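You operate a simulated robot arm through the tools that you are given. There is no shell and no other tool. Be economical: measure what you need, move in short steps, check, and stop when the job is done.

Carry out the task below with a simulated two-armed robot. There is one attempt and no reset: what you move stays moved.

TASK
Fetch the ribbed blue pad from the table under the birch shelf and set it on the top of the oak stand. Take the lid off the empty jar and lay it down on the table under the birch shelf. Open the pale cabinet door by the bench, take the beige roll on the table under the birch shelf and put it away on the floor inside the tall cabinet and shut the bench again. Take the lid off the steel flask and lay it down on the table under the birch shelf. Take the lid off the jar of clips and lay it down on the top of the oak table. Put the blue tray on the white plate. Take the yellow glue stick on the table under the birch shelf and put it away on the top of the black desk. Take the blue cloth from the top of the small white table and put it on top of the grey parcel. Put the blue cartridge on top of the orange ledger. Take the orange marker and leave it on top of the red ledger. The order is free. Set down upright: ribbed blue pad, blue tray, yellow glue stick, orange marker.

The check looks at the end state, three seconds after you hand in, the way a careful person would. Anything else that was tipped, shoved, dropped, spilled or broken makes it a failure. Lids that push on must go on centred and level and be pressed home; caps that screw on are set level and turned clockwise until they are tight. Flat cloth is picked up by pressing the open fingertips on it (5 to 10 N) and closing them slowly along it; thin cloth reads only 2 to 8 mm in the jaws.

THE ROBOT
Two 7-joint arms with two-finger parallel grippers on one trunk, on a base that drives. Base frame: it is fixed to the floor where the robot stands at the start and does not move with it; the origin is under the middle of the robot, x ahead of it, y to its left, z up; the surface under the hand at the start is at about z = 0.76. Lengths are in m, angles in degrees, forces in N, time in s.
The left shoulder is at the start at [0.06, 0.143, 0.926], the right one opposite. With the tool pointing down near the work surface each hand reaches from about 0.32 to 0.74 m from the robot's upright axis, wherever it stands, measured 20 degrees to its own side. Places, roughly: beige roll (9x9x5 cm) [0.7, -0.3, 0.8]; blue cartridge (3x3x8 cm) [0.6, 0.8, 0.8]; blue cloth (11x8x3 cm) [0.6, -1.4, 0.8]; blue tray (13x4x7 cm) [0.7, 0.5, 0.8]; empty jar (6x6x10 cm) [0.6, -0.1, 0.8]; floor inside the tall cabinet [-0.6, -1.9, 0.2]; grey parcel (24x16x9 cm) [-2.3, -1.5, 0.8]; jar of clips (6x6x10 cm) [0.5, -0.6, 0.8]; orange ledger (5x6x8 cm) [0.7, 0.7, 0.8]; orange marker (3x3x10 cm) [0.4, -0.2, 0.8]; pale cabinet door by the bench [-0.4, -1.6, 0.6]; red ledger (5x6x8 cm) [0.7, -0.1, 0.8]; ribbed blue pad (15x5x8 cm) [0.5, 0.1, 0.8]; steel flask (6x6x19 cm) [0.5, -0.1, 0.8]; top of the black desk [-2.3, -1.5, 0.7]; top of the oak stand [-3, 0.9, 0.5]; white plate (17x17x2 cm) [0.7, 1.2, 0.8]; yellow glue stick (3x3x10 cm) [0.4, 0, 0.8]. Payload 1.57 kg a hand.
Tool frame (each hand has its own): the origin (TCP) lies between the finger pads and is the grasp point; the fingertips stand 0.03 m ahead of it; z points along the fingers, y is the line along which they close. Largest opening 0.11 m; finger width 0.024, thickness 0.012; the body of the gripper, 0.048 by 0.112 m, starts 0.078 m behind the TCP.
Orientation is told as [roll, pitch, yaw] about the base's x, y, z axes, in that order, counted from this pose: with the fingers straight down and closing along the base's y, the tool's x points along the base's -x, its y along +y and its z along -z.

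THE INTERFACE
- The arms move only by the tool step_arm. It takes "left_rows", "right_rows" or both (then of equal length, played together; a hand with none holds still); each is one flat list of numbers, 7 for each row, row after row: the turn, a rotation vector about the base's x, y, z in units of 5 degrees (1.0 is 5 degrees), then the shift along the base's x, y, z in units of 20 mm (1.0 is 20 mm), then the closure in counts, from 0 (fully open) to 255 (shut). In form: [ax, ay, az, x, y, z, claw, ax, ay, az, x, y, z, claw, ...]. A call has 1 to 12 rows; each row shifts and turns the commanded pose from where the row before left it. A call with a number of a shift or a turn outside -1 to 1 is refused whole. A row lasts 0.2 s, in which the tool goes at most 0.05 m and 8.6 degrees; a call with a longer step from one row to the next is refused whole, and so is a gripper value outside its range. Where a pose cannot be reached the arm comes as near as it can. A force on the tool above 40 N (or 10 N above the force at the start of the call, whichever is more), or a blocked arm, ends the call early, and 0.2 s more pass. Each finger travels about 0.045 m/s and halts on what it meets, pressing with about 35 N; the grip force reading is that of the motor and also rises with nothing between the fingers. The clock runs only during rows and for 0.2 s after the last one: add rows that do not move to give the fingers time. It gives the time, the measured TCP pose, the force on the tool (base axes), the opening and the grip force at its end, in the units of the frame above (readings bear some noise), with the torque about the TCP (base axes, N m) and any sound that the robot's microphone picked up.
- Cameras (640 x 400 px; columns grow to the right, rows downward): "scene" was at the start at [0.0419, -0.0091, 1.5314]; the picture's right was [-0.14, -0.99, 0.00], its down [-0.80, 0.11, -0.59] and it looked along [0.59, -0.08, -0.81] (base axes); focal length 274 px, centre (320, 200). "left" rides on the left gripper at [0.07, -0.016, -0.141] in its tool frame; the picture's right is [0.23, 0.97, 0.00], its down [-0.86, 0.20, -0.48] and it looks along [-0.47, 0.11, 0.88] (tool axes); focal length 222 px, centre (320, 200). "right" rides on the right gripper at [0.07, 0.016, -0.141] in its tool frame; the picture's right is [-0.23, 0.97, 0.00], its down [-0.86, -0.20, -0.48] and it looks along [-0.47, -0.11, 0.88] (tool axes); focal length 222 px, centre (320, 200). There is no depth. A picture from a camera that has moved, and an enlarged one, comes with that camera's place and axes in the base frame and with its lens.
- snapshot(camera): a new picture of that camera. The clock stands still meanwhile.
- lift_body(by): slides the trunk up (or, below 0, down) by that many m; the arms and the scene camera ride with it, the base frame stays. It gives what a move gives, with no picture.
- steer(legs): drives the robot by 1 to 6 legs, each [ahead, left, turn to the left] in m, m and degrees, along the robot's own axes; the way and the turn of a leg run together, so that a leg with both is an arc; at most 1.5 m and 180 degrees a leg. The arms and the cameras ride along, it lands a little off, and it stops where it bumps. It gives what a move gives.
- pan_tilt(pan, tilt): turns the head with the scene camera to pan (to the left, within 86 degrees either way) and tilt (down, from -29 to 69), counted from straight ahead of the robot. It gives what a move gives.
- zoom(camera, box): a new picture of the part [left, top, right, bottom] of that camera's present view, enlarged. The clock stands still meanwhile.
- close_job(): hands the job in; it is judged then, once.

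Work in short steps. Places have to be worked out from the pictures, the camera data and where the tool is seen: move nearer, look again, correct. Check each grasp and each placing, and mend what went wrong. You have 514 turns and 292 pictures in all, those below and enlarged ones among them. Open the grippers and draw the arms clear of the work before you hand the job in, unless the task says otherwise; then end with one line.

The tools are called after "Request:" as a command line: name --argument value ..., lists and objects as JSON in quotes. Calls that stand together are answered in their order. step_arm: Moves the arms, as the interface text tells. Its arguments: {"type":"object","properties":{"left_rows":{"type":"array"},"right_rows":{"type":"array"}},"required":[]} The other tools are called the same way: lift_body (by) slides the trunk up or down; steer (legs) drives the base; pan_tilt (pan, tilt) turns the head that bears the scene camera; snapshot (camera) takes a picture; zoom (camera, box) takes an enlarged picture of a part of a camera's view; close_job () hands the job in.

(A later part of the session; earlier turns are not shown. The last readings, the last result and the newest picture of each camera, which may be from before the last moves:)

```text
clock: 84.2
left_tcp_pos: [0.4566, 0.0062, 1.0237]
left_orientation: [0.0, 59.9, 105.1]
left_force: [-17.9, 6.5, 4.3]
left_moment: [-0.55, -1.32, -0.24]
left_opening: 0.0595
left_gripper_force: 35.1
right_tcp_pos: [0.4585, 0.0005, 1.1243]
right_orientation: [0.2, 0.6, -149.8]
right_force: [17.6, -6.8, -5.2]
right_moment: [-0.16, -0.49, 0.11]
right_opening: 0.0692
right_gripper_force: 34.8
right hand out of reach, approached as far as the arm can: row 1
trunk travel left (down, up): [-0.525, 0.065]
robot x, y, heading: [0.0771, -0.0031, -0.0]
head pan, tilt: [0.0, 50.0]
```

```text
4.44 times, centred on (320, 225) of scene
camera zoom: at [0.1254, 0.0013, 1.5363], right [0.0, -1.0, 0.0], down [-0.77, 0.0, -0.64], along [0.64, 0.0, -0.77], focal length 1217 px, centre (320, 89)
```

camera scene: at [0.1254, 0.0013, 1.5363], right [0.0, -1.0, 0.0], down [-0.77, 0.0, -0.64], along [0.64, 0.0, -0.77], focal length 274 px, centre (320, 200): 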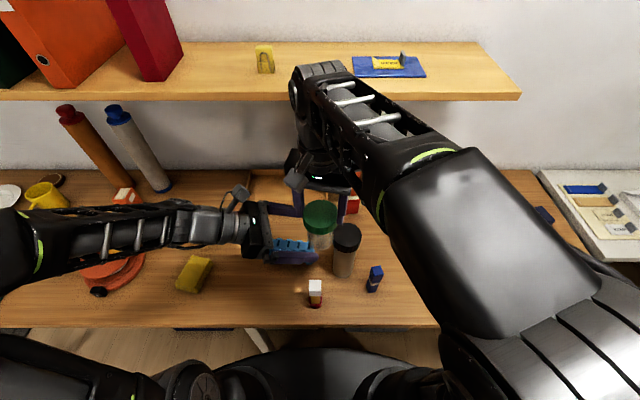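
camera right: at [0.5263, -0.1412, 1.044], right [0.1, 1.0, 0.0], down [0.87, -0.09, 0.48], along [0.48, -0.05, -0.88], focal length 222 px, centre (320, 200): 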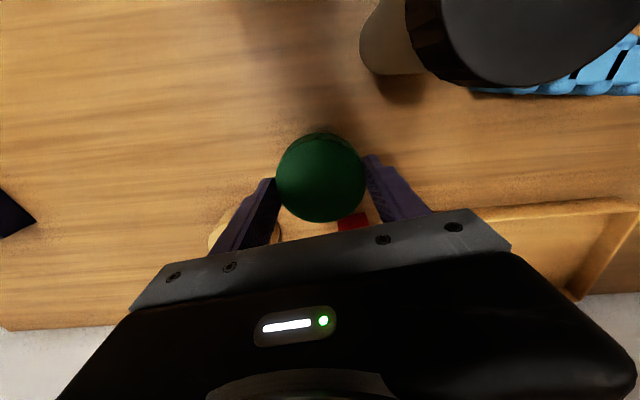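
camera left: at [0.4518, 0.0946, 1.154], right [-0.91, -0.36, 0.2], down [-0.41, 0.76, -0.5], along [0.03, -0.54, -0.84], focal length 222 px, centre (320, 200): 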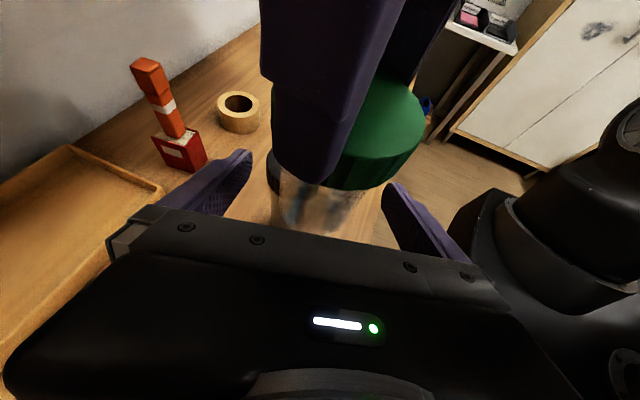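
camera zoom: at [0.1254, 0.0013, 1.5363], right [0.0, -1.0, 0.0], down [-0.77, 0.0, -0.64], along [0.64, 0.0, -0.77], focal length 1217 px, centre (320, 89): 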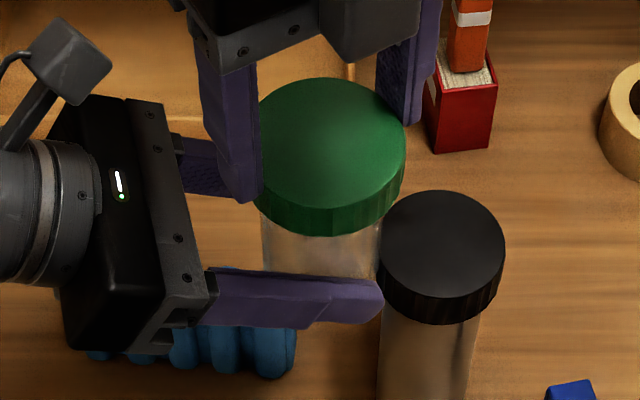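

The arm is at its joint limit here, so I release the lid, unwind the wrist about 210°, and regrip.

Request:
step_arm --right_rows '[0, 0, 0, 0, 0, 0, 100, 0, 0, 0, 0, 0, 0, 50, 0, 0, 0, 0, 0, 0, 50, 0, 0, -1, 0, 0, 0, 50, 0, 0, -1, 0, 0, 0, 50, 0, 0, -1, 0, 0, 0, 50, 0, 0, -1, 0, 0, 0, 50, 0, 0, -1, 0, 0, 0, 50, 0, 0, -1, 0, 0, 0, 50, 0, 0, -1, 0, 0, 0, 50, 0, 0, -1, 0, 0, 0, 50, 0, 0, -1, 0, 0, 0, 50]'

Request:
step_arm --right_rows '[0, 0, -1, 0, 0, 0, 50, 0, 0, -1, 0, 0, 0, 50, 0, 0, -1, 0, 0, 0, 50, 0, 0, -1, 0, 0, 0, 50, 0, 0, -1, 0, 0, 0, 50, 0, 0, -1, 0, 0, 0, 50, 0, 0, -1, 0, 0, 0, 50, 0, 0, -1, 0, 0, 0, 50, 0, 0, -1, 0, 0, 0, 50, 0, 0, -1, 0, 0, 0, 50, 0, 0, -1, 0, 0, 0, 50, 0, 0, -1, 0, 0, 0, 50]'

Request:
step_arm --right_rows '[0, 0, -1, 0, 0, 0, 50, 0, 0, -1, 0, 0, 0, 50, 0, 0, -1, 0, 0, 0, 50, 0, 0, -1, 0, 0, 0, 50, 0, 0, -1, 0, 0, 0, 50, 0, 0, -1, 0, 0, 0, 50, 0, 0, -1, 0, 0, 0, 50, 0, 0, -1, 0, 0, 0, 50, 0, 0, -1, 0, 0, 0, 50, 0, 0, -1, 0, 0, 0, 50, 0, 0, -1, 0, 0, 0, 50, 0, 0, -1, 0, 0, 0, 50]'

Request:
step_arm --right_rows '[0, 0, -1, 0, 0, 0, 50, 0, 0, -1, 0, 0, 0, 50, 0, 0, -1, 0, 0, 0, 50, 0, 0, -1, 0, 0, 0, 50, 0, 0, -1, 0, 0, 0, 50, 0, 0, -1, 0, 0, 0, 50, 0, 0, -1, 0, 0, 0, 50, 0, 0, -1, 0, 0, 0, 50, 0, 0, -1, 0, 0, 0, 50, 0, 0, -1, 0, 0, 0, 50, 0, 0, 0, 0, 0, 0, 50]'

Request:
snapshot --camera "right"

```text
clock: 86.8
left_tcp_pos: [0.458, 0.007, 1.0235]
left_orientation: [0.0, 60.1, 105.0]
left_force: [-0.2, -0.3, -1.1]
left_moment: [0.02, -0.02, -0.02]
left_opening: 0.0595
left_gripper_force: 35.3
right_tcp_pos: [0.4581, 0.0, 1.1243]
right_orientation: [-0.2, 0.1, 169.2]
right_force: [0.4, -0.6, -0.3]
right_moment: [0.02, 0.01, 0.0]
right_opening: 0.0885
right_gripper_force: 0.0
right hand out of reach, approached as far as the arm can: row 7
trunk travel left (down, up): [-0.525, 0.065]
robot x, y, heading: [0.0799, -0.0019, 0.1]
head pan, tilt: [0.0, 50.0]
```

```text
clock: 89.4
left_tcp_pos: [0.4578, 0.0077, 1.023]
left_orientation: [0.0, 60.0, 105.1]
left_force: [0.1, -0.3, -2.0]
left_moment: [0.02, -0.01, -0.03]
left_opening: 0.0595
left_gripper_force: 35.2
right_tcp_pos: [0.4587, -0.0007, 1.125]
right_orientation: [-0.3, 0.1, 109.1]
right_force: [0.5, -0.4, -0.3]
right_moment: [0.0, -0.01, 0.0]
right_opening: 0.0885
right_gripper_force: 0.0
trunk travel left (down, up): [-0.525, 0.065]
robot x, y, heading: [0.0796, 0.0015, -0.0]
head pan, tilt: [0.0, 50.0]
```

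```text
clock: 92.0
left_tcp_pos: [0.4575, 0.0063, 1.0234]
left_orientation: [0.0, 60.0, 105.1]
left_force: [-0.1, -1.0, -1.8]
left_moment: [0.01, 0.01, 0.01]
left_opening: 0.0592
left_gripper_force: 34.8
right_tcp_pos: [0.4572, 0.001, 1.1265]
right_orientation: [-0.5, -0.4, 53.5]
right_force: [-0.3, 0.1, 0.1]
right_moment: [0.0, 0.01, 0.0]
right_opening: 0.0887
right_gripper_force: 0.2
right hand out of reach, approached as far as the arm can: row 6
trunk travel left (down, up): [-0.525, 0.065]
robot x, y, heading: [0.0793, -0.0015, 0.1]
head pan, tilt: [0.0, 50.0]
```

```text
clock: 94.4
left_tcp_pos: [0.4577, 0.0068, 1.0229]
left_orientation: [-0.1, 60.0, 105.1]
left_force: [-0.7, -0.1, -1.5]
left_moment: [0.02, 0.0, 0.03]
left_opening: 0.0592
left_gripper_force: 35.4
right_tcp_pos: [0.4582, 0.0004, 1.1255]
right_orientation: [-0.6, -0.6, 3.4]
right_force: [-0.2, 0.2, 0.2]
right_moment: [0.01, -0.03, 0.0]
right_opening: 0.0886
right_gripper_force: 0.0
trunk travel left (down, up): [-0.525, 0.065]
robot x, y, heading: [0.0813, -0.0011, 0.1]
head pan, tilt: [0.0, 50.0]
```

```text
242 pictures are left
camera right: at [0.3862, 0.0134, 1.2657], right [0.17, 0.99, -0.01], down [0.86, -0.14, 0.49], along [0.48, -0.09, -0.87], focal length 222 px, centre (320, 200)
```

right: 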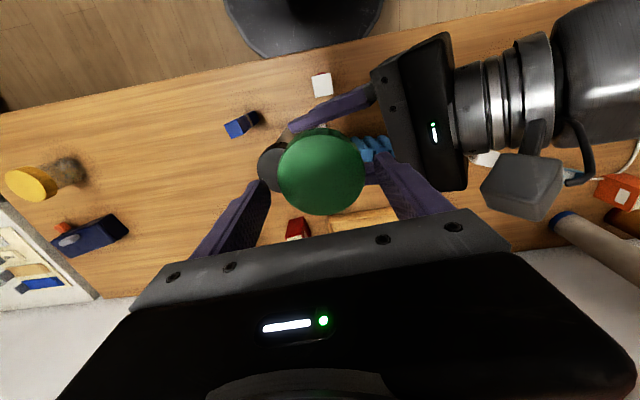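

Regrip the lid (shift 4 mm toward me), then continue unscrewing.

Request:
step_arm --right_rows '[0.12, 0.12, 0, -0.2, 0, -0.15, 50, 0, 0, 0, 0, 0, 0, 80, 0, 0, 0, 0, 0, 0, 100, 0, 0, 0, 0, 0, 0, 130, 0, 0, 0, 0, 0, 0, 130, 0, 0, 0, 0, 0, 0, 130]'

Request:
step_arm --right_rows '[0, 0, 1, 0, 0, 0, 130, 0, 0, 1, 0, 0, 0, 130, 0, 0, 1, 0, 0, 0, 130, 0, 0, 1, 0, 0, 0, 130, 0, 0, 1, 0, 0, 0, 130, 0, 0, 1, 0, 0, 0, 130]'

```text
clock: 95.8
left_tcp_pos: [0.4572, 0.0071, 1.0234]
left_orientation: [-0.1, 59.8, 105.1]
left_force: [-0.3, 0.5, -2.4]
left_moment: [0.01, -0.01, 0.0]
left_opening: 0.059
left_gripper_force: 34.9
right_tcp_pos: [0.4536, 0.0003, 1.1212]
right_orientation: [0.0, 0.0, 3.4]
right_force: [-0.5, 0.9, 1.3]
right_moment: [0.05, 0.01, -0.01]
right_opening: 0.0707
right_gripper_force: 35.5
trunk travel left (down, up): [-0.525, 0.065]
robot x, y, heading: [0.0823, -0.0008, -0.1]
head pan, tilt: [0.0, 50.0]
```

```text
clock: 97.2
left_tcp_pos: [0.4572, 0.0079, 1.0231]
left_orientation: [-0.1, 60.0, 105.1]
left_force: [0.6, 4.3, -1.3]
left_moment: [-0.27, 0.04, 0.05]
left_opening: 0.0596
left_gripper_force: 35.9
right_tcp_pos: [0.4553, 0.0003, 1.123]
right_orientation: [0.0, 0.2, 33.5]
right_force: [-1.2, -3.7, 0.1]
right_moment: [-0.14, 0.02, -0.08]
right_opening: 0.0708
right_gripper_force: 35.3
trunk travel left (down, up): [-0.525, 0.065]
robot x, y, heading: [0.0785, -0.0053, -0.4]
head pan, tilt: [0.0, 50.0]
```

Request:
step_arm --right_rows '[0, 0, 0, 0, 0, 0.1, 130, 0, 0, 0, 0, 0, 0.1, 130, 0, 0, 0, 0, 0, 0, 130]'

```text
clock: 98.0
left_tcp_pos: [0.4571, 0.0061, 1.0226]
left_orientation: [-0.1, 60.1, 105.1]
left_force: [0.3, 3.8, -0.2]
left_moment: [-0.33, 0.06, -0.02]
left_opening: 0.0591
left_gripper_force: 35.5
right_tcp_pos: [0.4548, 0.0006, 1.1253]
right_orientation: [0.1, 0.0, 33.4]
right_force: [0.5, -4.6, -1.1]
right_moment: [-0.09, 0.01, -0.01]
right_opening: 0.0708
right_gripper_force: 35.4
trunk travel left (down, up): [-0.525, 0.065]
robot x, y, heading: [0.0806, -0.0011, 0.1]
head pan, tilt: [0.0, 50.0]
```

Request:
step_arm --right_rows '[0, 0, 0, 0, 0, 0.15, 130, 0, 0, 0, 0, 0, 0.15, 130, 0, 0, 0, 0, 0, 0.15, 130, 0, 0, 0, 0, 0, 0, 130]'

Request:
zoom --camera "scene" --box '[270, 180, 370, 270]'

```text
clock: 99.0
left_tcp_pos: [0.4584, 0.0072, 1.0228]
left_orientation: [0.0, 60.0, 105.2]
left_force: [1.9, 3.3, -1.0]
left_moment: [-0.25, 0.08, 0.04]
left_opening: 0.0593
left_gripper_force: 34.9
right_tcp_pos: [0.4549, -0.0009, 1.1246]
right_orientation: [0.0, -0.1, 33.5]
right_force: [-1.6, -3.3, -0.8]
right_moment: [-0.11, 0.02, -0.06]
right_opening: 0.0706
right_gripper_force: 35.0
right hand out of reach, approached as far as the arm can: row 1, 2, 3
trunk travel left (down, up): [-0.525, 0.065]
robot x, y, heading: [0.078, 0.0014, 0.0]
head pan, tilt: [0.0, 50.0]
```

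```text
4.44 times, centred on (320, 225) of scene
camera zoom: at [0.1254, 0.0013, 1.5363], right [0.0, -1.0, 0.0], down [-0.77, 0.0, -0.64], along [0.64, 0.0, -0.77], focal length 1217 px, centre (320, 89)
```

zoom: 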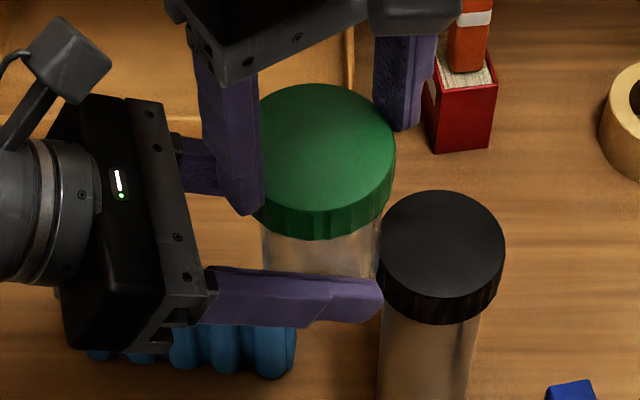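

Right arm is at its height limit here; pull the jar downward with the left instead.

Request:
step_arm --left_rows '[0, 0, 0, 0, 0, -0.1, 140, 0, 0, 0, 0, 0, -0.1, 140, 0, 0, 0, 0, 0, -0.1, 140, 0, 0, 0, 0, 0, 0, 140]'

```text
clock: 100.0
left_tcp_pos: [0.4573, 0.0064, 1.0172]
left_orientation: [0.0, 60.0, 105.1]
left_force: [-2.0, 3.9, -0.8]
left_moment: [-0.22, -0.05, 0.03]
left_opening: 0.0592
left_gripper_force: 34.7
right_tcp_pos: [0.4542, 0.0003, 1.1248]
right_orientation: [0.1, -0.2, 33.4]
right_force: [0.6, -3.7, -1.2]
right_moment: [-0.12, -0.01, -0.03]
right_opening: 0.0709
right_gripper_force: 34.5
trunk travel left (down, up): [-0.525, 0.065]
robot x, y, heading: [0.0784, -0.0002, -0.3]
head pan, tilt: [0.0, 50.0]
```

It moves freely — the lid is off. Lower 1.4 cm more, then back the jar away to the left.

Request:
step_arm --left_rows '[0, 0, 0, 0, 0, -0.2, 140, 0, 0, 0, 0, 0, -0.25, 140, 0, 0, 0, 0, 0, -0.25, 140, 0, 0, 0, 0, 0, 0, 140]'

Request:
zoom --camera "scene" --box '[270, 180, 370, 270]'

```text
clock: 101.0
left_tcp_pos: [0.4586, 0.0069, 1.0038]
left_orientation: [0.0, 60.0, 105.0]
left_force: [-0.2, 0.8, -2.2]
left_moment: [0.02, -0.01, -0.03]
left_opening: 0.0593
left_gripper_force: 35.0
right_tcp_pos: [0.4538, -0.0002, 1.1229]
right_orientation: [-0.1, -0.2, 33.5]
right_force: [0.1, -0.1, 0.0]
right_moment: [0.02, 0.0, 0.07]
right_opening: 0.0708
right_gripper_force: 34.7
trunk travel left (down, up): [-0.525, 0.065]
robot x, y, heading: [0.078, -0.0026, 0.1]
head pan, tilt: [0.0, 50.0]
```

```text
4.44 times, centred on (320, 225) of scene
camera zoom: at [0.1253, 0.0012, 1.5363], right [0.0, -1.0, 0.0], down [-0.77, 0.0, -0.64], along [0.64, 0.0, -0.77], focal length 1217 px, centre (320, 89)
```

zoom: 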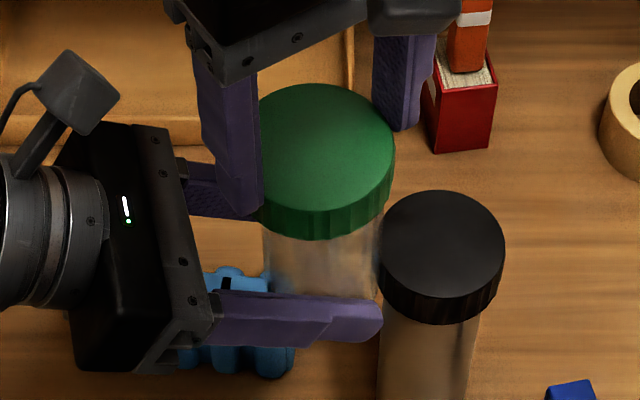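

Lower 8 mm more so the rim clears the lid skirt, then move left.

Request:
step_arm --left_rows '[0, 0, 0, 0, 0, -0.2, 140, 0, 0, 0, 0, 0, -0.2, 140, 0, 0, 0, 0, 0.2, 0, 140, 0, 0, 0, 0, 0.2, 0, 140, 0, 0, 0, 0, 0, 0, 140]'

```text
clock: 102.2
left_tcp_pos: [0.4589, 0.0139, 0.9958]
left_orientation: [0.1, 59.9, 105.1]
left_force: [0.0, -0.5, -1.5]
left_moment: [0.01, 0.0, -0.01]
left_opening: 0.0592
left_gripper_force: 35.2
right_tcp_pos: [0.4539, -0.0001, 1.1244]
right_orientation: [0.0, -0.2, 33.3]
right_force: [0.5, -0.6, 1.4]
right_moment: [-0.03, 0.01, -0.04]
right_opening: 0.0708
right_gripper_force: 35.2
trunk travel left (down, up): [-0.525, 0.065]
robot x, y, heading: [0.0806, -0.0034, -0.1]
head pan, tilt: [0.0, 50.0]
```

No contact. Move the jar away to the left.

Request:
step_arm --left_rows '[0, 0, 0, 0, 0.5, 0, 140, 0, 0, 0, 0, 1, 0, 140, 0, 0, 0, 0, 1, 0, 140, 0, 0, 0, 0, 1, 0, 140, 0, 0, 0, 0, 1, 0, 140, 0, 0, 0, 0, 1, 0, 140, 0, 0, 0, 0, 1, 0, 140, 0, 0, 0, 0, 1, 0, 140, 0, 0, 0, 0, 0, 0, 140]'

Request:
snapshot --camera "scene"

```text
clock: 104.2
left_tcp_pos: [0.4594, 0.1653, 0.9948]
left_orientation: [-0.1, 60.0, 105.2]
left_force: [0.1, -0.4, -1.5]
left_moment: [0.0, 0.04, 0.0]
left_opening: 0.0593
left_gripper_force: 34.9
right_tcp_pos: [0.4542, -0.0006, 1.1232]
right_orientation: [0.0, -0.1, 33.3]
right_force: [-0.2, -0.1, 0.1]
right_moment: [0.02, -0.02, 0.02]
right_opening: 0.0704
right_gripper_force: 34.7
trunk travel left (down, up): [-0.525, 0.065]
robot x, y, heading: [0.0757, 0.0009, -0.0]
head pan, tilt: [0.0, 50.0]
```

```text
239 pictures are left
camera scene: at [0.1253, 0.0012, 1.5363], right [0.0, -1.0, 0.0], down [-0.77, 0.0, -0.64], along [0.64, 0.0, -0.77], focal length 274 px, centre (320, 200)
```

scene: 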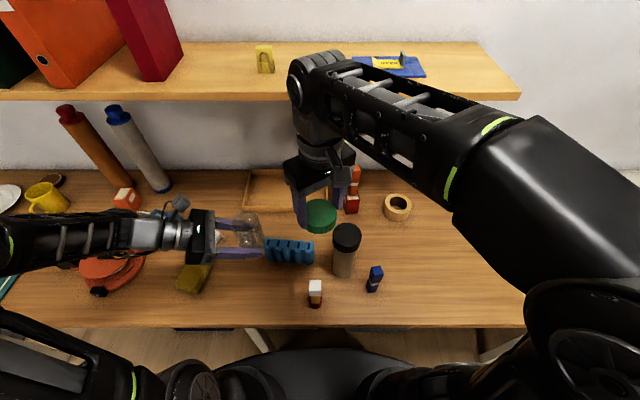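

Lid is off. Put the lid down on the clear table area at about (0.55,-0.33).

Request:
step_arm --right_rows '[0, 0, 0, 0, -1, 0, 130, 0, 0, 0, 0, -1, 0, 130, 0, 0, 0, 0.2, -1, 0, 130, 0, 0, 0, 0.4, -1, 0, 130, 0, 0, 0, 0.4, -1, 0, 130, 0, 0, 0, 0.4, -1, 0, 130, 0, 0, 0, 0.4, -1, 0, 130, 0, 0, 0, 0.4, -1, 0, 130, 0, 0, 0, 0.4, -1, 0, 130, 0, 0, 0, 0.4, -1, 0, 130, 0, 0, 0, 0.4, -1, 0, 130, 0, 0, 0, 0, -1, 0, 130]'

Request:
step_arm --right_rows '[0, 0, 0, 0.4, -1, -1, 130, 0, 0, 0, 0.4, -1, -1, 130, 0, 0, 0, 0.4, -1, -1, 130, 0, 0, 0, 0.4, -1, -1, 130, 0, 0, 0, 0, -0.5, -1, 130, 0, 0, 0, 0, 0, -1, 130, 0, 0, 0, 0, 0, -1, 130, 0, 0, 0, 0, 0, -1, 130, 0, 0, 0, 0, 0, -1, 130, 0, 0, 0, 0, 0, -1, 130, 0, 0, 0, 0, 0, -1, 130, 0, 0, 0, 0, 0, -1, 130]'

Request:
snapshot --camera "right"

```text
clock: 106.8
left_tcp_pos: [0.4592, 0.1637, 0.9963]
left_orientation: [0.0, 60.0, 105.1]
left_force: [-0.6, 0.2, -1.5]
left_moment: [0.05, -0.02, 0.0]
left_opening: 0.059
left_gripper_force: 35.2
right_tcp_pos: [0.5155, -0.1995, 1.1258]
right_orientation: [-0.2, -0.2, 33.4]
right_force: [0.4, 0.1, -0.3]
right_moment: [0.03, -0.01, 0.0]
right_opening: 0.0705
right_gripper_force: 35.0
right hand out of reach, approached as far as the arm can: row 11, 12
trunk travel left (down, up): [-0.525, 0.065]
robot x, y, heading: [0.0763, -0.001, -0.2]
head pan, tilt: [0.0, 50.0]
```

```text
clock: 109.4
left_tcp_pos: [0.4598, 0.1656, 0.9959]
left_orientation: [-0.1, 60.1, 105.1]
left_force: [0.1, 0.8, -2.3]
left_moment: [-0.01, 0.05, 0.02]
left_opening: 0.0596
left_gripper_force: 35.4
right_tcp_pos: [0.548, -0.2888, 0.8848]
right_orientation: [-0.1, 0.2, 33.6]
right_force: [0.1, 0.9, -0.1]
right_moment: [-0.04, 0.0, 0.01]
right_opening: 0.0705
right_gripper_force: 34.8
trunk travel left (down, up): [-0.525, 0.065]
robot x, y, heading: [0.0796, 0.0016, 0.2]
head pan, tilt: [0.0, 50.0]
```

```text
238 pictures are left
camera right: at [0.4815, -0.3139, 1.0261], right [-0.35, 0.94, 0.0], down [0.82, 0.31, 0.48], along [0.45, 0.17, -0.88], focal length 222 px, centre (320, 200)
```

right: 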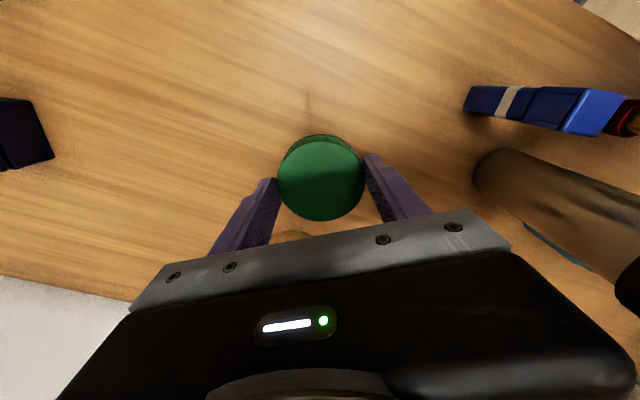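

Clear below. Lower gently to the table.

Request:
step_arm --right_rows '[0, 0, 0, 0, -1, -1, 130, 0, 0, 0, 0, -0.5, -1, 130, 0, 0, 0, 0, 0, -1, 130, 0, 0, 0, 0, 0, -0.7, 130, 0, 0, 0, 0, 0, 0, 130]'

Request:
step_arm --right_rows '[0, 0, 0, 0, 0, -0.1, 130, 0, 0, 0, 0, 0, -0.1, 130, 0, 0, 0, 0, 0, 0, 130]'

```text
clock: 110.6
left_tcp_pos: [0.4596, 0.1655, 0.9965]
left_orientation: [-0.1, 60.0, 105.0]
left_force: [0.8, -0.6, -1.4]
left_moment: [-0.02, -0.02, 0.0]
left_opening: 0.059
left_gripper_force: 35.3
right_tcp_pos: [0.5452, -0.286, 0.8672]
right_orientation: [0.0, 0.1, 33.5]
right_force: [-0.6, -0.5, -0.9]
right_moment: [-0.01, 0.0, 0.02]
right_opening: 0.0705
right_gripper_force: 35.3
right hand out of reach, approached as far as the arm can: row 1, 2, 3, 4
trunk travel left (down, up): [-0.525, 0.065]
robot x, y, heading: [0.0823, 0.0013, 0.2]
head pan, tilt: [0.0, 50.0]
```

```text
clock: 111.4
left_tcp_pos: [0.4603, 0.163, 0.9955]
left_orientation: [0.0, 60.0, 105.0]
left_force: [0.3, -0.3, -1.8]
left_moment: [0.0, 0.03, -0.01]
left_opening: 0.0594
left_gripper_force: 34.7
right_tcp_pos: [0.5456, -0.2872, 0.8655]
right_orientation: [-0.1, 0.1, 33.4]
right_force: [-0.4, 0.0, 0.2]
right_moment: [-0.01, -0.03, 0.03]
right_opening: 0.0706
right_gripper_force: 34.6
trunk travel left (down, up): [-0.525, 0.065]
robot x, y, heading: [0.0757, 0.0008, -0.1]
head pan, tilt: [0.0, 50.0]
```

The right arm is stuck on a joint limit; look at its posture.

Request:
snapshot --camera "scene"

```text
237 pictures are left
camera scene: at [0.1254, 0.0013, 1.5363], right [0.0, -1.0, 0.0], down [-0.77, 0.0, -0.64], along [0.64, 0.0, -0.77], focal length 274 px, centre (320, 200)
```

scene: 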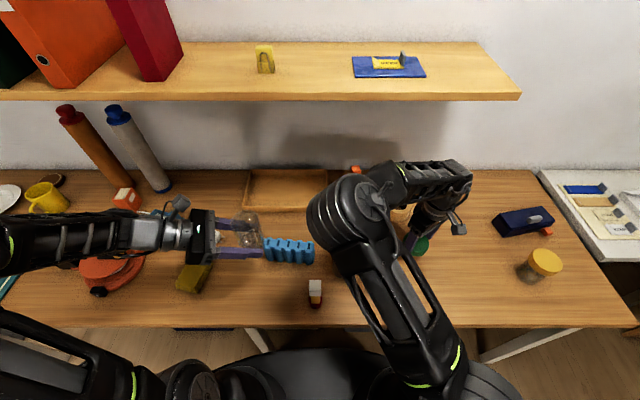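

The elbow swung inward over the flask. I raise the hand, rotate the yaw back, and see whether the elbow returns outward.

Request:
step_arm --right_rows '[0, 0, -1, 0, 0, 1, 130, 0, 0, -1, 0, 0, 1, 130, 0, 0, -1, 0, 0, 1, 130, 0, 0, -1, 0, 0, 1, 130, 0, 0, -1, 0, 0, 1, 130, 0, 0, -1, -0.5, 0, 1, 130, 0, 0, -1, -0.5, 0, 0, 130, 0, 0, 0, -0.5, 0, 0, 130, 0, 0, 0, -0.5, -0.5, 0, 130, 0, 0, 0, 0, 0, 0, 130]'

Request:
snapshot --camera "scene"

```text
clock: 113.6
left_tcp_pos: [0.4591, 0.1647, 0.9959]
left_orientation: [0.0, 60.0, 105.1]
left_force: [0.1, -0.4, -1.9]
left_moment: [0.05, 0.01, -0.02]
left_opening: 0.0595
left_gripper_force: 35.0
right_tcp_pos: [0.5052, -0.2954, 0.9833]
right_orientation: [0.0, 0.0, -1.7]
right_force: [1.0, 0.4, 0.2]
right_moment: [-0.01, 0.02, -0.02]
right_opening: 0.0707
right_gripper_force: 35.2
trunk travel left (down, up): [-0.525, 0.065]
robot x, y, heading: [0.0767, 0.0015, -0.1]
head pan, tilt: [0.0, 50.0]
```

```text
236 pictures are left
camera scene: at [0.1255, 0.0016, 1.5363], right [0.0, -1.0, 0.0], down [-0.77, 0.0, -0.64], along [0.64, 0.0, -0.77], focal length 274 px, centre (320, 200)
```

scene: 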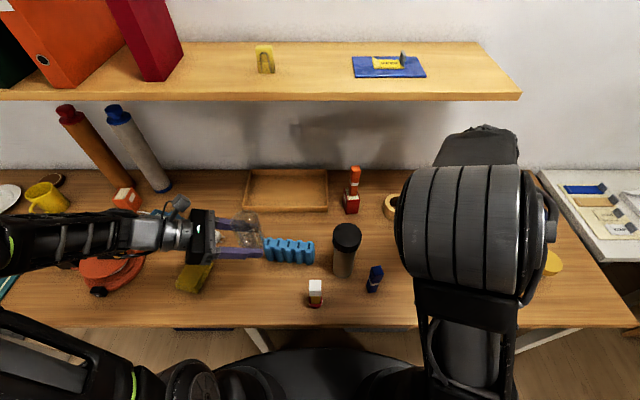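

Elbow is up and out now. Go down here in stages at y≈-0.31.

Request:
step_arm --right_rows '[0, 0, -1, 0.5, -0.5, -1, 130, 0, 0, -1, 0.5, -0.5, -1, 130, 0, 0, 0, 0, 0, -1, 130, 0, 0, 0, 0, 0, -1, 130, 0, 0, 0, 0, 0, -1, 130, 0, 0, 0, 0, 0, -1, 130, 0, 0, 0, 0, 0, -1, 130, 0, 0, 0, 0, 0, -1, 130, 0, 0, 0, 0, 0, -0.7, 130, 0, 0, 0, 0, 0, 0, 130]'

Request:
step_arm --right_rows '[0, 0, 0, 0, 0, -0.1, 130, 0, 0, 0, 0, 0, -0.1, 130, 0, 0, 0, 0, 0, 0, 130]'

```text
clock: 115.8
left_tcp_pos: [0.459, 0.1646, 0.9958]
left_orientation: [0.0, 59.9, 105.1]
left_force: [-0.4, -0.3, -1.8]
left_moment: [0.03, 0.05, 0.0]
left_opening: 0.0594
left_gripper_force: 34.8
right_tcp_pos: [0.5253, -0.3156, 0.8929]
right_orientation: [0.0, 0.1, -11.4]
right_force: [0.2, 0.2, 0.6]
right_moment: [0.0, 0.0, -0.01]
right_opening: 0.0704
right_gripper_force: 35.2
right hand out of reach, approached as far as the arm can: row 5, 6, 7, 8, 9
trunk travel left (down, up): [-0.525, 0.065]
robot x, y, heading: [0.0772, 0.0011, -0.3]
head pan, tilt: [0.0, 50.0]
```

```text
clock: 116.6
left_tcp_pos: [0.4594, 0.1642, 0.9966]
left_orientation: [0.0, 60.0, 105.1]
left_force: [-0.5, -0.4, -2.0]
left_moment: [-0.02, 0.01, 0.03]
left_opening: 0.0593
left_gripper_force: 35.2
right_tcp_pos: [0.5258, -0.315, 0.8924]
right_orientation: [0.1, -0.1, -11.4]
right_force: [-0.5, -0.3, -0.8]
right_moment: [0.01, -0.01, 0.01]
right_opening: 0.0704
right_gripper_force: 35.1
trunk travel left (down, up): [-0.525, 0.065]
robot x, y, heading: [0.0789, -0.0016, 0.1]
head pan, tilt: [0.0, 50.0]
```

Same limit with elbow-up. Use a trunk-lowering instead: down 8 cm brings the lid close to the table (left jar stays clear).

Request:
lift_body --by -0.08

Request:
snapshot --camera "scene"

Request:
snapshot --camera "right"

```text
clock: 117.8
left_tcp_pos: [0.4593, 0.1645, 0.9159]
left_orientation: [0.0, 60.0, 105.1]
left_force: [0.0, -0.5, -1.0]
left_moment: [0.01, 0.02, 0.01]
left_opening: 0.0594
left_gripper_force: 35.1
right_tcp_pos: [0.5252, -0.315, 0.8117]
right_orientation: [0.0, -0.2, -11.4]
right_force: [-1.0, -0.7, 0.4]
right_moment: [-0.01, -0.01, 0.01]
right_opening: 0.0706
right_gripper_force: 35.3
trunk travel left (down, up): [-0.445, 0.145]
robot x, y, heading: [0.08, 0.0007, -0.1]
head pan, tilt: [0.0, 50.0]
```

```text
235 pictures are left
camera scene: at [0.1252, 0.0013, 1.4564], right [0.0, -1.0, 0.0], down [-0.77, 0.0, -0.64], along [0.64, 0.0, -0.77], focal length 274 px, centre (320, 200)
```

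scene: 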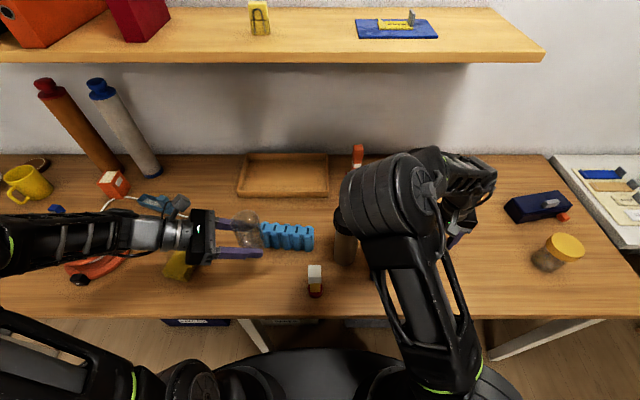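

```text
234 pictures are left
camera right: at [0.4603, -0.2855, 0.9529], right [0.42, 0.91, 0.0], down [0.8, -0.36, 0.48], along [0.44, -0.2, -0.88], focal length 222 px, centre (320, 200)
```

right: 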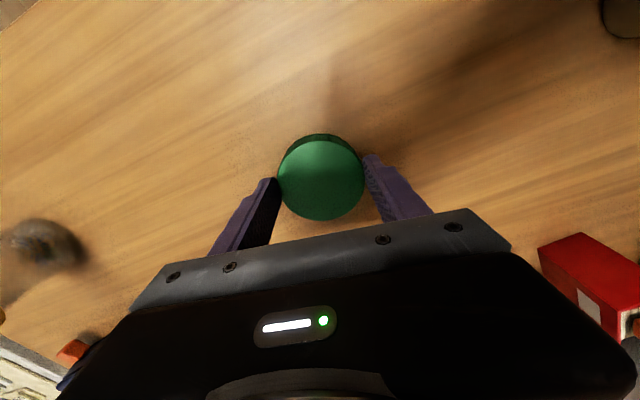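

Lid is just above the table. Lower with the arm a few mm at a time.

Request:
step_arm --right_rows '[0, 0, 0, 0, 0, -0.2, 130, 0, 0, 0, 0, 0, -0.2, 130, 0, 0, 0, 0, 0, 0, 130]'

```text
clock: 118.6
left_tcp_pos: [0.4605, 0.1647, 0.9157]
left_orientation: [0.0, 60.0, 105.1]
left_force: [0.6, -0.6, -1.8]
left_moment: [0.03, 0.04, -0.02]
left_opening: 0.0593
left_gripper_force: 35.0
right_tcp_pos: [0.527, -0.3155, 0.812]
right_orientation: [0.0, -0.2, -11.4]
right_force: [0.1, -0.3, 0.9]
right_moment: [0.02, 0.0, 0.02]
right_opening: 0.0706
right_gripper_force: 35.0
right hand out of reach, approached as far as the arm can: row 1, 2
trunk travel left (down, up): [-0.445, 0.145]
robot x, y, heading: [0.08, 0.0001, 0.1]
head pan, tilt: [0.0, 50.0]
```

Use the trunk for the last centimetre.

Request:
lift_body --by -0.008

Request:
lift_body --by -0.004

```text
clock: 119.1
left_tcp_pos: [0.4579, 0.1653, 0.9085]
left_orientation: [-0.3, 60.1, 104.9]
left_force: [-0.1, -0.2, -1.2]
left_moment: [0.0, 0.02, 0.01]
left_opening: 0.0592
left_gripper_force: 34.6
right_tcp_pos: [0.5254, -0.3155, 0.8064]
right_orientation: [-0.1, -0.5, -11.4]
right_force: [-1.0, -1.2, 34.6]
right_moment: [-0.01, -0.2, -0.21]
right_opening: 0.0706
right_gripper_force: 35.2
trunk travel left (down, up): [-0.437, 0.153]
robot x, y, heading: [0.0773, 0.0002, 0.0]
head pan, tilt: [0.0, 50.0]
```

```text
clock: 119.7
left_tcp_pos: [0.4586, 0.1642, 0.9045]
left_orientation: [-0.2, 60.1, 105.0]
left_force: [0.1, 0.0, -1.9]
left_moment: [0.03, 0.0, 0.0]
left_opening: 0.0592
left_gripper_force: 34.6
right_tcp_pos: [0.525, -0.3152, 0.8018]
right_orientation: [-0.1, -0.5, -11.3]
right_force: [2.9, -4.7, 32.7]
right_moment: [-0.06, -0.41, -0.14]
right_opening: 0.0703
right_gripper_force: 34.7
trunk travel left (down, up): [-0.433, 0.157]
robot x, y, heading: [0.0807, 0.002, 0.1]
head pan, tilt: [0.0, 50.0]
```

Lid is on the table. Relieve 3 mm, open, and rise.

Request:
lift_body --by 0.003

Request:
step_arm --right_rows '[0, 0, 0, 0, 0, 0, 100, 0, 0, 0, 0, 0, 0, 60, 0, 0, 0, 0, 0, 0, 30, 0, 0, 0, 0, 0, 0, 30, 0, 0, 0, 0, 0, 0.5, 30, 0, 0, 0, 0, 0, 1, 30, 0, 0, 0, 0, 0, 1, 30, 0, 0, 0, 0, 0, 1, 30, 0, 0, 0, 0, 0, 1, 30, 0, 0, 0, 0, 0, 0, 30]'

Request:
snapshot --camera "right"

Request:
snapshot --camera "scene"

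```text
clock: 120.2
left_tcp_pos: [0.4593, 0.164, 0.9064]
left_orientation: [-0.1, 60.1, 105.1]
left_force: [-0.2, 0.2, -1.9]
left_moment: [0.02, -0.03, 0.01]
left_opening: 0.059
left_gripper_force: 34.7
right_tcp_pos: [0.5253, -0.3141, 0.8021]
right_orientation: [0.1, 0.1, -11.4]
right_force: [0.9, -2.6, 4.8]
right_moment: [-0.11, -0.19, -0.02]
right_opening: 0.0704
right_gripper_force: 35.3
trunk travel left (down, up): [-0.436, 0.154]
robot x, y, heading: [0.0754, -0.0012, 0.1]
head pan, tilt: [0.0, 50.0]
```

```text
clock: 122.4
left_tcp_pos: [0.4587, 0.164, 0.9072]
left_orientation: [0.0, 59.9, 105.1]
left_force: [0.1, 0.1, -1.9]
left_moment: [0.03, 0.03, 0.0]
left_opening: 0.0592
left_gripper_force: 35.2
right_tcp_pos: [0.5245, -0.3148, 0.892]
right_orientation: [0.1, -0.3, -11.4]
right_force: [-0.2, -0.1, -0.1]
right_moment: [0.0, 0.02, -0.02]
right_opening: 0.0973
right_gripper_force: 0.0
trunk travel left (down, up): [-0.436, 0.154]
robot x, y, heading: [0.0794, -0.0003, 0.0]
head pan, tilt: [0.0, 50.0]
```

```text
233 pictures are left
camera right: at [0.46, -0.2852, 1.0341], right [0.42, 0.91, 0.0], down [0.8, -0.36, 0.48], along [0.44, -0.2, -0.88], focal length 222 px, centre (320, 200)
```

right: 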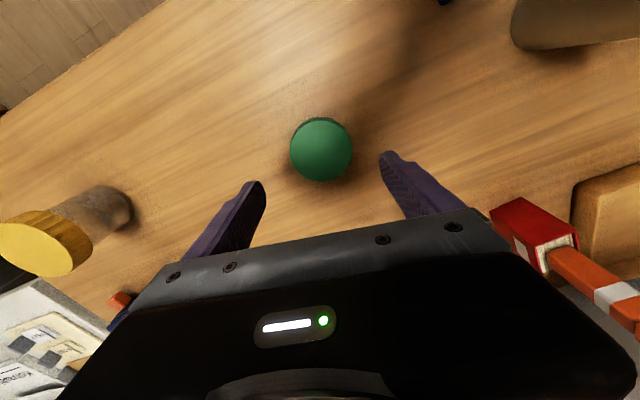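

```text
232 pictures are left
camera scene: at [0.1254, 0.0013, 1.4473], right [0.0, -1.0, 0.0], down [-0.77, 0.0, -0.64], along [0.64, 0.0, -0.77], focal length 274 px, centre (320, 200)
```

scene: 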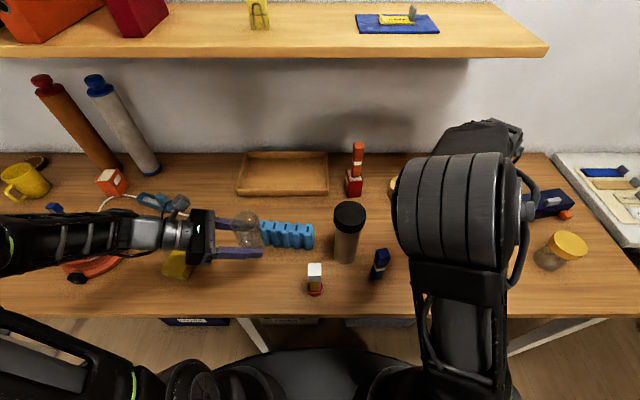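

Lid is laid down. Now re-home the right arm's posture: raise toward the start pose with yaw 0.

Request:
step_arm --right_rows '[0, 0, 1, 0, 0.5, 1, 0, 0, 0, 1, 0, 0.5, 1, 0, 0, 0, 0.3, 0, 0.5, 1, 0, 0, 0, 0, 0, 0.5, 1, 0, 0, 0, 0, 0, 0.5, 1, 0, 0, 0, 0, 0, 0.5, 1, 0, 0, 0, 0, 0, 0.5, 0, 0, 0, 0, 0, 0, 0.5, 0, 0, 0, 0, 0, 0, 0, 0, 0]'

Request:
snapshot --camera "scene"

```text
clock: 124.4
left_tcp_pos: [0.4597, 0.1639, 0.9086]
left_orientation: [0.0, 60.1, 105.2]
left_force: [1.2, 0.5, -1.2]
left_moment: [0.03, -0.02, -0.03]
left_opening: 0.0589
left_gripper_force: 35.3
right_tcp_pos: [0.525, -0.235, 1.012]
right_orientation: [0.0, -0.1, 0.1]
right_force: [0.4, -0.7, 0.4]
right_moment: [0.01, -0.01, -0.01]
right_opening: 0.1099
right_gripper_force: 0.1
trunk travel left (down, up): [-0.436, 0.154]
robot x, y, heading: [0.0774, -0.0033, 0.1]
head pan, tilt: [0.0, 50.0]
```

```text
231 pictures are left
camera scene: at [0.1253, 0.0013, 1.4473], right [0.0, -1.0, 0.0], down [-0.77, 0.0, -0.64], along [0.64, 0.0, -0.77], focal length 274 px, centre (320, 200)
```

scene: 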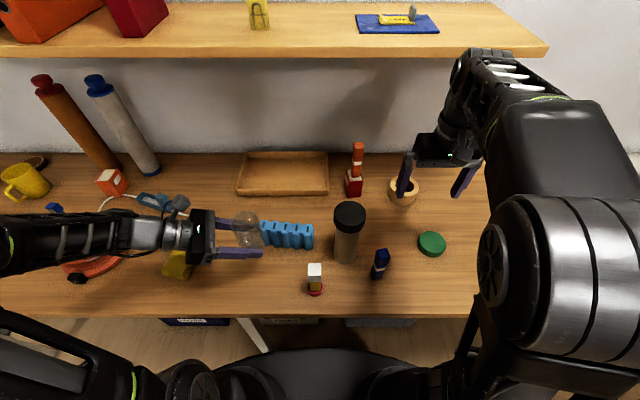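

Posture is good again. I'll hand the open jar over to the right hand in the air near (0.48,0.07): left moves there, right comes over it from above.

Request:
step_arm --left_rows '[0, 0, 0, 0.25, -1, 0.2, 140, 0, 0, 0, 0.25, -1, 0.2, 140, 0, 0, 0, 0.25, -1, 0.2, 140, 0, 0, 0, 0.25, -1, 0.2, 140, 0, 0, 0, 0, -0.7, 0.2, 140, 0, 0, 0, 0, 0, 0, 140]' --right_rows '[0, 0, 0, 0, 0.5, 0.8, 0, 0, 0, 0, 0, 0.8, 0.8, 0, 0, 0, 0, -0.3, 1, 0.8, 0, 0, 0, 0, -0.3, 1, 0, 0, 0, 0, 0, -0.3, 1, 0, 0, 0, 0, 0, -0.3, 1, 0, 0]'

Request:
step_arm --right_rows '[0, 0, 0, -0.3, 1, 0, 0, 0, 0, 0, -0.3, 1, 0, 0, 0, 0, 0, -0.3, 1, 0, 0, 0, 0, 0, 0, 1, 0, 0, 0, 0, 0, 0, 1, 0, 0, 0, 0, 0, 0, 1, 0, 0, 0, 0, 0, 0, 1, 0, 0, 0, 0, 0, 0, 1, 0, 0, 0, 0, 0, 0, 0.7, 0, 0, 0, 0, 0, 0, 0, 0, 0]'

Request:
snapshot --camera "scene"

Request:
snapshot --camera "right"

```text
clock: 125.8
left_tcp_pos: [0.4788, 0.0692, 0.9267]
left_orientation: [0.0, 60.0, 105.1]
left_force: [-0.3, 0.1, -1.0]
left_moment: [-0.04, -0.03, -0.02]
left_opening: 0.0591
left_gripper_force: 34.5
right_tcp_pos: [0.5046, -0.1585, 1.0345]
right_orientation: [0.0, -0.3, 0.0]
right_force: [0.2, -0.2, -0.1]
right_moment: [0.0, 0.0, -0.01]
right_opening: 0.1101
right_gripper_force: 0.1
right hand out of reach, approached as far as the arm can: row 2, 3
trunk travel left (down, up): [-0.436, 0.154]
robot x, y, heading: [0.0844, -0.0006, 0.1]
head pan, tilt: [0.0, 50.0]
```

```text
clock: 128.0
left_tcp_pos: [0.4789, 0.0692, 0.9283]
left_orientation: [0.0, 60.0, 105.1]
left_force: [-0.5, 0.1, -1.1]
left_moment: [0.0, -0.02, -0.01]
left_opening: 0.0593
left_gripper_force: 35.5
right_tcp_pos: [0.4878, 0.0014, 1.0335]
right_orientation: [0.2, -0.7, 0.1]
right_force: [0.3, 0.5, -0.1]
right_moment: [-0.02, -0.01, 0.02]
right_opening: 0.11
right_gripper_force: 0.0
right hand out of reach, approached as far as the arm can: row 8, 9
trunk travel left (down, up): [-0.436, 0.154]
robot x, y, heading: [0.0783, -0.0006, -0.1]
head pan, tilt: [0.0, 50.0]
```

```text
230 pictures are left
camera scene: at [0.1251, 0.0015, 1.4474], right [0.0, -1.0, 0.0], down [-0.77, 0.0, -0.64], along [0.64, 0.0, -0.77], focal length 274 px, centre (320, 200)
```

scene: 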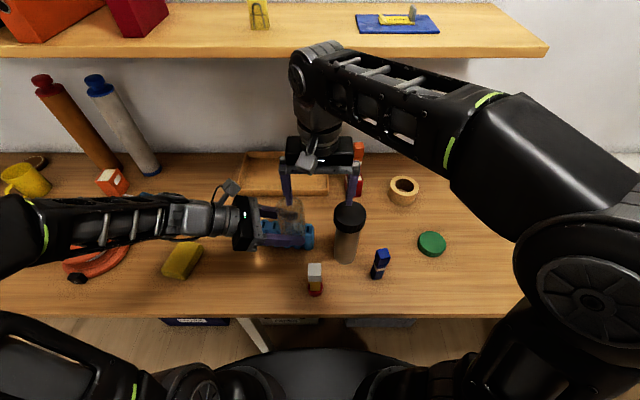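

```text
229 pictures are left
camera right: at [0.4164, 0.0172, 1.1746], right [0.23, 0.97, 0.01], down [0.85, -0.2, 0.49], along [0.48, -0.1, -0.87], focal length 222 px, centre (320, 200)
```

right: 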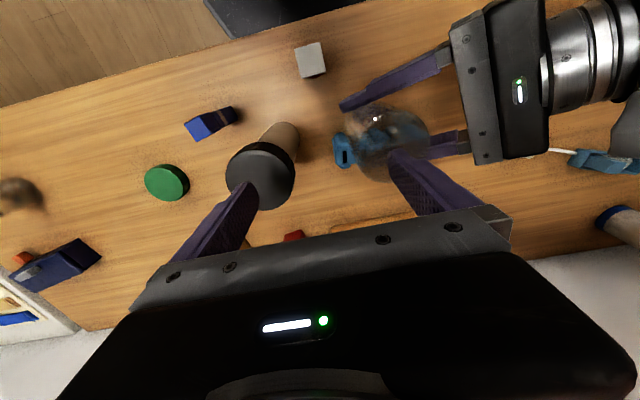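

The right hand can't get further left here, so I'll raise the trunk and bring the jar with the left to beneath the right hand.

Request:
lift_body --by 0.087

Request:
step_arm --left_rows '[0, 0, 0, 0.1, -1, 0, 140, 0, 0, 0, 0.1, -1, 0, 140, 0, 0, 0, 0.1, -0.9, 0, 140, 0, 0, 0, 0, 0, 0, 140]'

Request:
snapshot --camera "right"

```text
clock: 129.2
left_tcp_pos: [0.4783, 0.0704, 1.0146]
left_orientation: [0.1, 60.0, 105.1]
left_force: [0.8, -0.1, -1.4]
left_moment: [0.02, 0.04, -0.02]
left_opening: 0.0591
left_gripper_force: 34.7
right_tcp_pos: [0.4889, 0.0016, 1.1206]
right_orientation: [0.3, -0.7, 0.1]
right_force: [0.0, -0.2, 0.8]
right_moment: [0.07, -0.01, -0.01]
right_opening: 0.11
right_gripper_force: 0.0
trunk travel left (down, up): [-0.523, 0.067]
robot x, y, heading: [0.0806, 0.0023, -0.1]
head pan, tilt: [0.0, 50.0]
```

```text
clock: 130.2
left_tcp_pos: [0.4853, 0.0116, 1.0136]
left_orientation: [0.0, 60.1, 105.1]
left_force: [0.6, 0.1, -2.0]
left_moment: [0.0, -0.02, -0.02]
left_opening: 0.0593
left_gripper_force: 35.1
right_tcp_pos: [0.4881, 0.0015, 1.1204]
right_orientation: [0.4, -0.7, 0.1]
right_force: [0.9, -0.9, -0.2]
right_moment: [-0.01, 0.01, -0.01]
right_opening: 0.1101
right_gripper_force: 0.0
trunk travel left (down, up): [-0.523, 0.067]
robot x, y, heading: [0.0812, 0.0012, 0.4]
head pan, tilt: [0.0, 50.0]
```

```text
228 pictures are left
camera right: at [0.4165, 0.0171, 1.2614], right [0.23, 0.97, 0.01], down [0.85, -0.2, 0.49], along [0.48, -0.1, -0.87], focal length 222 px, centre (320, 200)
```

right: 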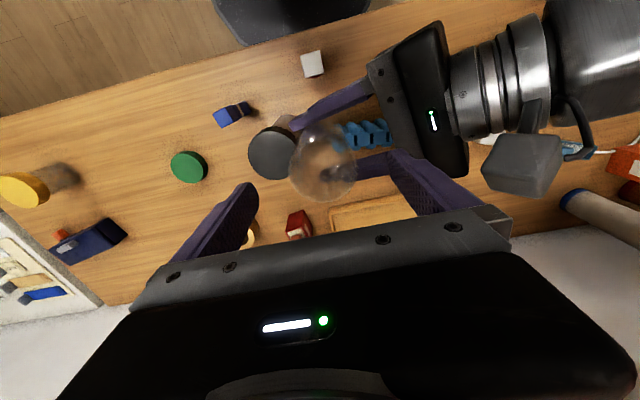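

Rim at about (0.481,0.008). Nudge the jar under the right TCP with the left, then lower the right.

Request:
step_arm --left_rows '[0, 0, 0, 0.35, -0.3, 0, 140, 0, 0, 0, 0, 0, 0, 140, 0, 0, 0, 0, 0, 0, 140, 0, 0, 0, 0, 0, 0, 140]' --right_rows '[-0.08, 0.14, 0, 0, 0, 0, 0, 0, 0, 0, 0, 0, -0.9, 0, 0, 0, 0, 0, 0, -0.9, 0, 0, 0, 0, 0, 0, 0, 0]'

Request:
snapshot --camera "right"

Request:
zoom --camera "scene" --box '[260, 150, 380, 260]'

```text
clock: 130.9
left_tcp_pos: [0.4924, 0.0075, 1.0084]
left_orientation: [0.9, 59.3, 106.5]
left_force: [0.5, 1.9, -5.0]
left_moment: [-0.34, -0.01, -0.07]
left_opening: 0.0591
left_gripper_force: 35.2
right_tcp_pos: [0.487, 0.0049, 1.1022]
right_orientation: [0.6, -0.2, 0.3]
right_force: [-0.9, -2.4, 3.7]
right_moment: [0.19, 0.08, 0.07]
right_opening: 0.108
right_gripper_force: 0.1
trunk travel left (down, up): [-0.523, 0.067]
robot x, y, heading: [0.0805, 0.001, 0.1]
head pan, tilt: [0.0, 50.0]
stopped in row 3 (left hand): the force on the tool passed its limit at 57 N (the readings are from after the stop); the commanded pose is now the measured one
```

```text
227 pictures are left
camera right: at [0.4177, 0.0188, 1.2437], right [0.22, 0.98, 0.01], down [0.85, -0.2, 0.48], along [0.47, -0.1, -0.88], focal length 222 px, centre (320, 200)
```

right: 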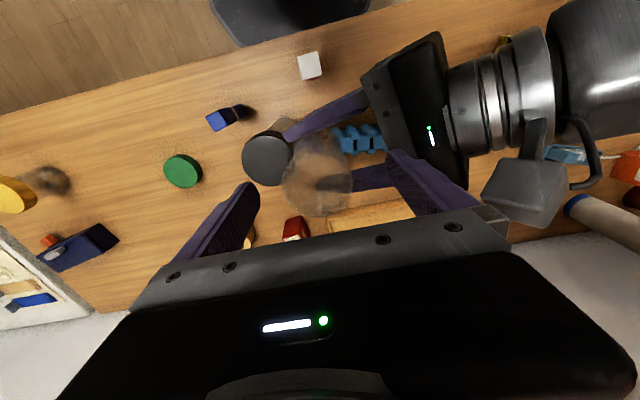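

```text
3.64 times, centred on (320, 205) of scene
camera zoom: at [0.1254, 0.001, 1.5343], right [0.0, -1.0, 0.0], down [-0.77, 0.0, -0.64], along [0.64, 0.0, -0.77], focal length 996 px, centre (320, 182)
```

zoom: 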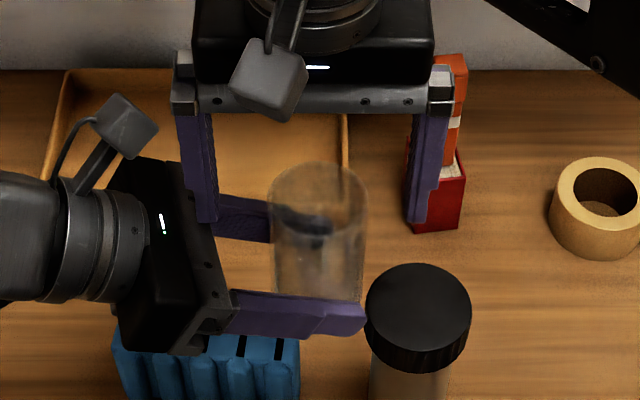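

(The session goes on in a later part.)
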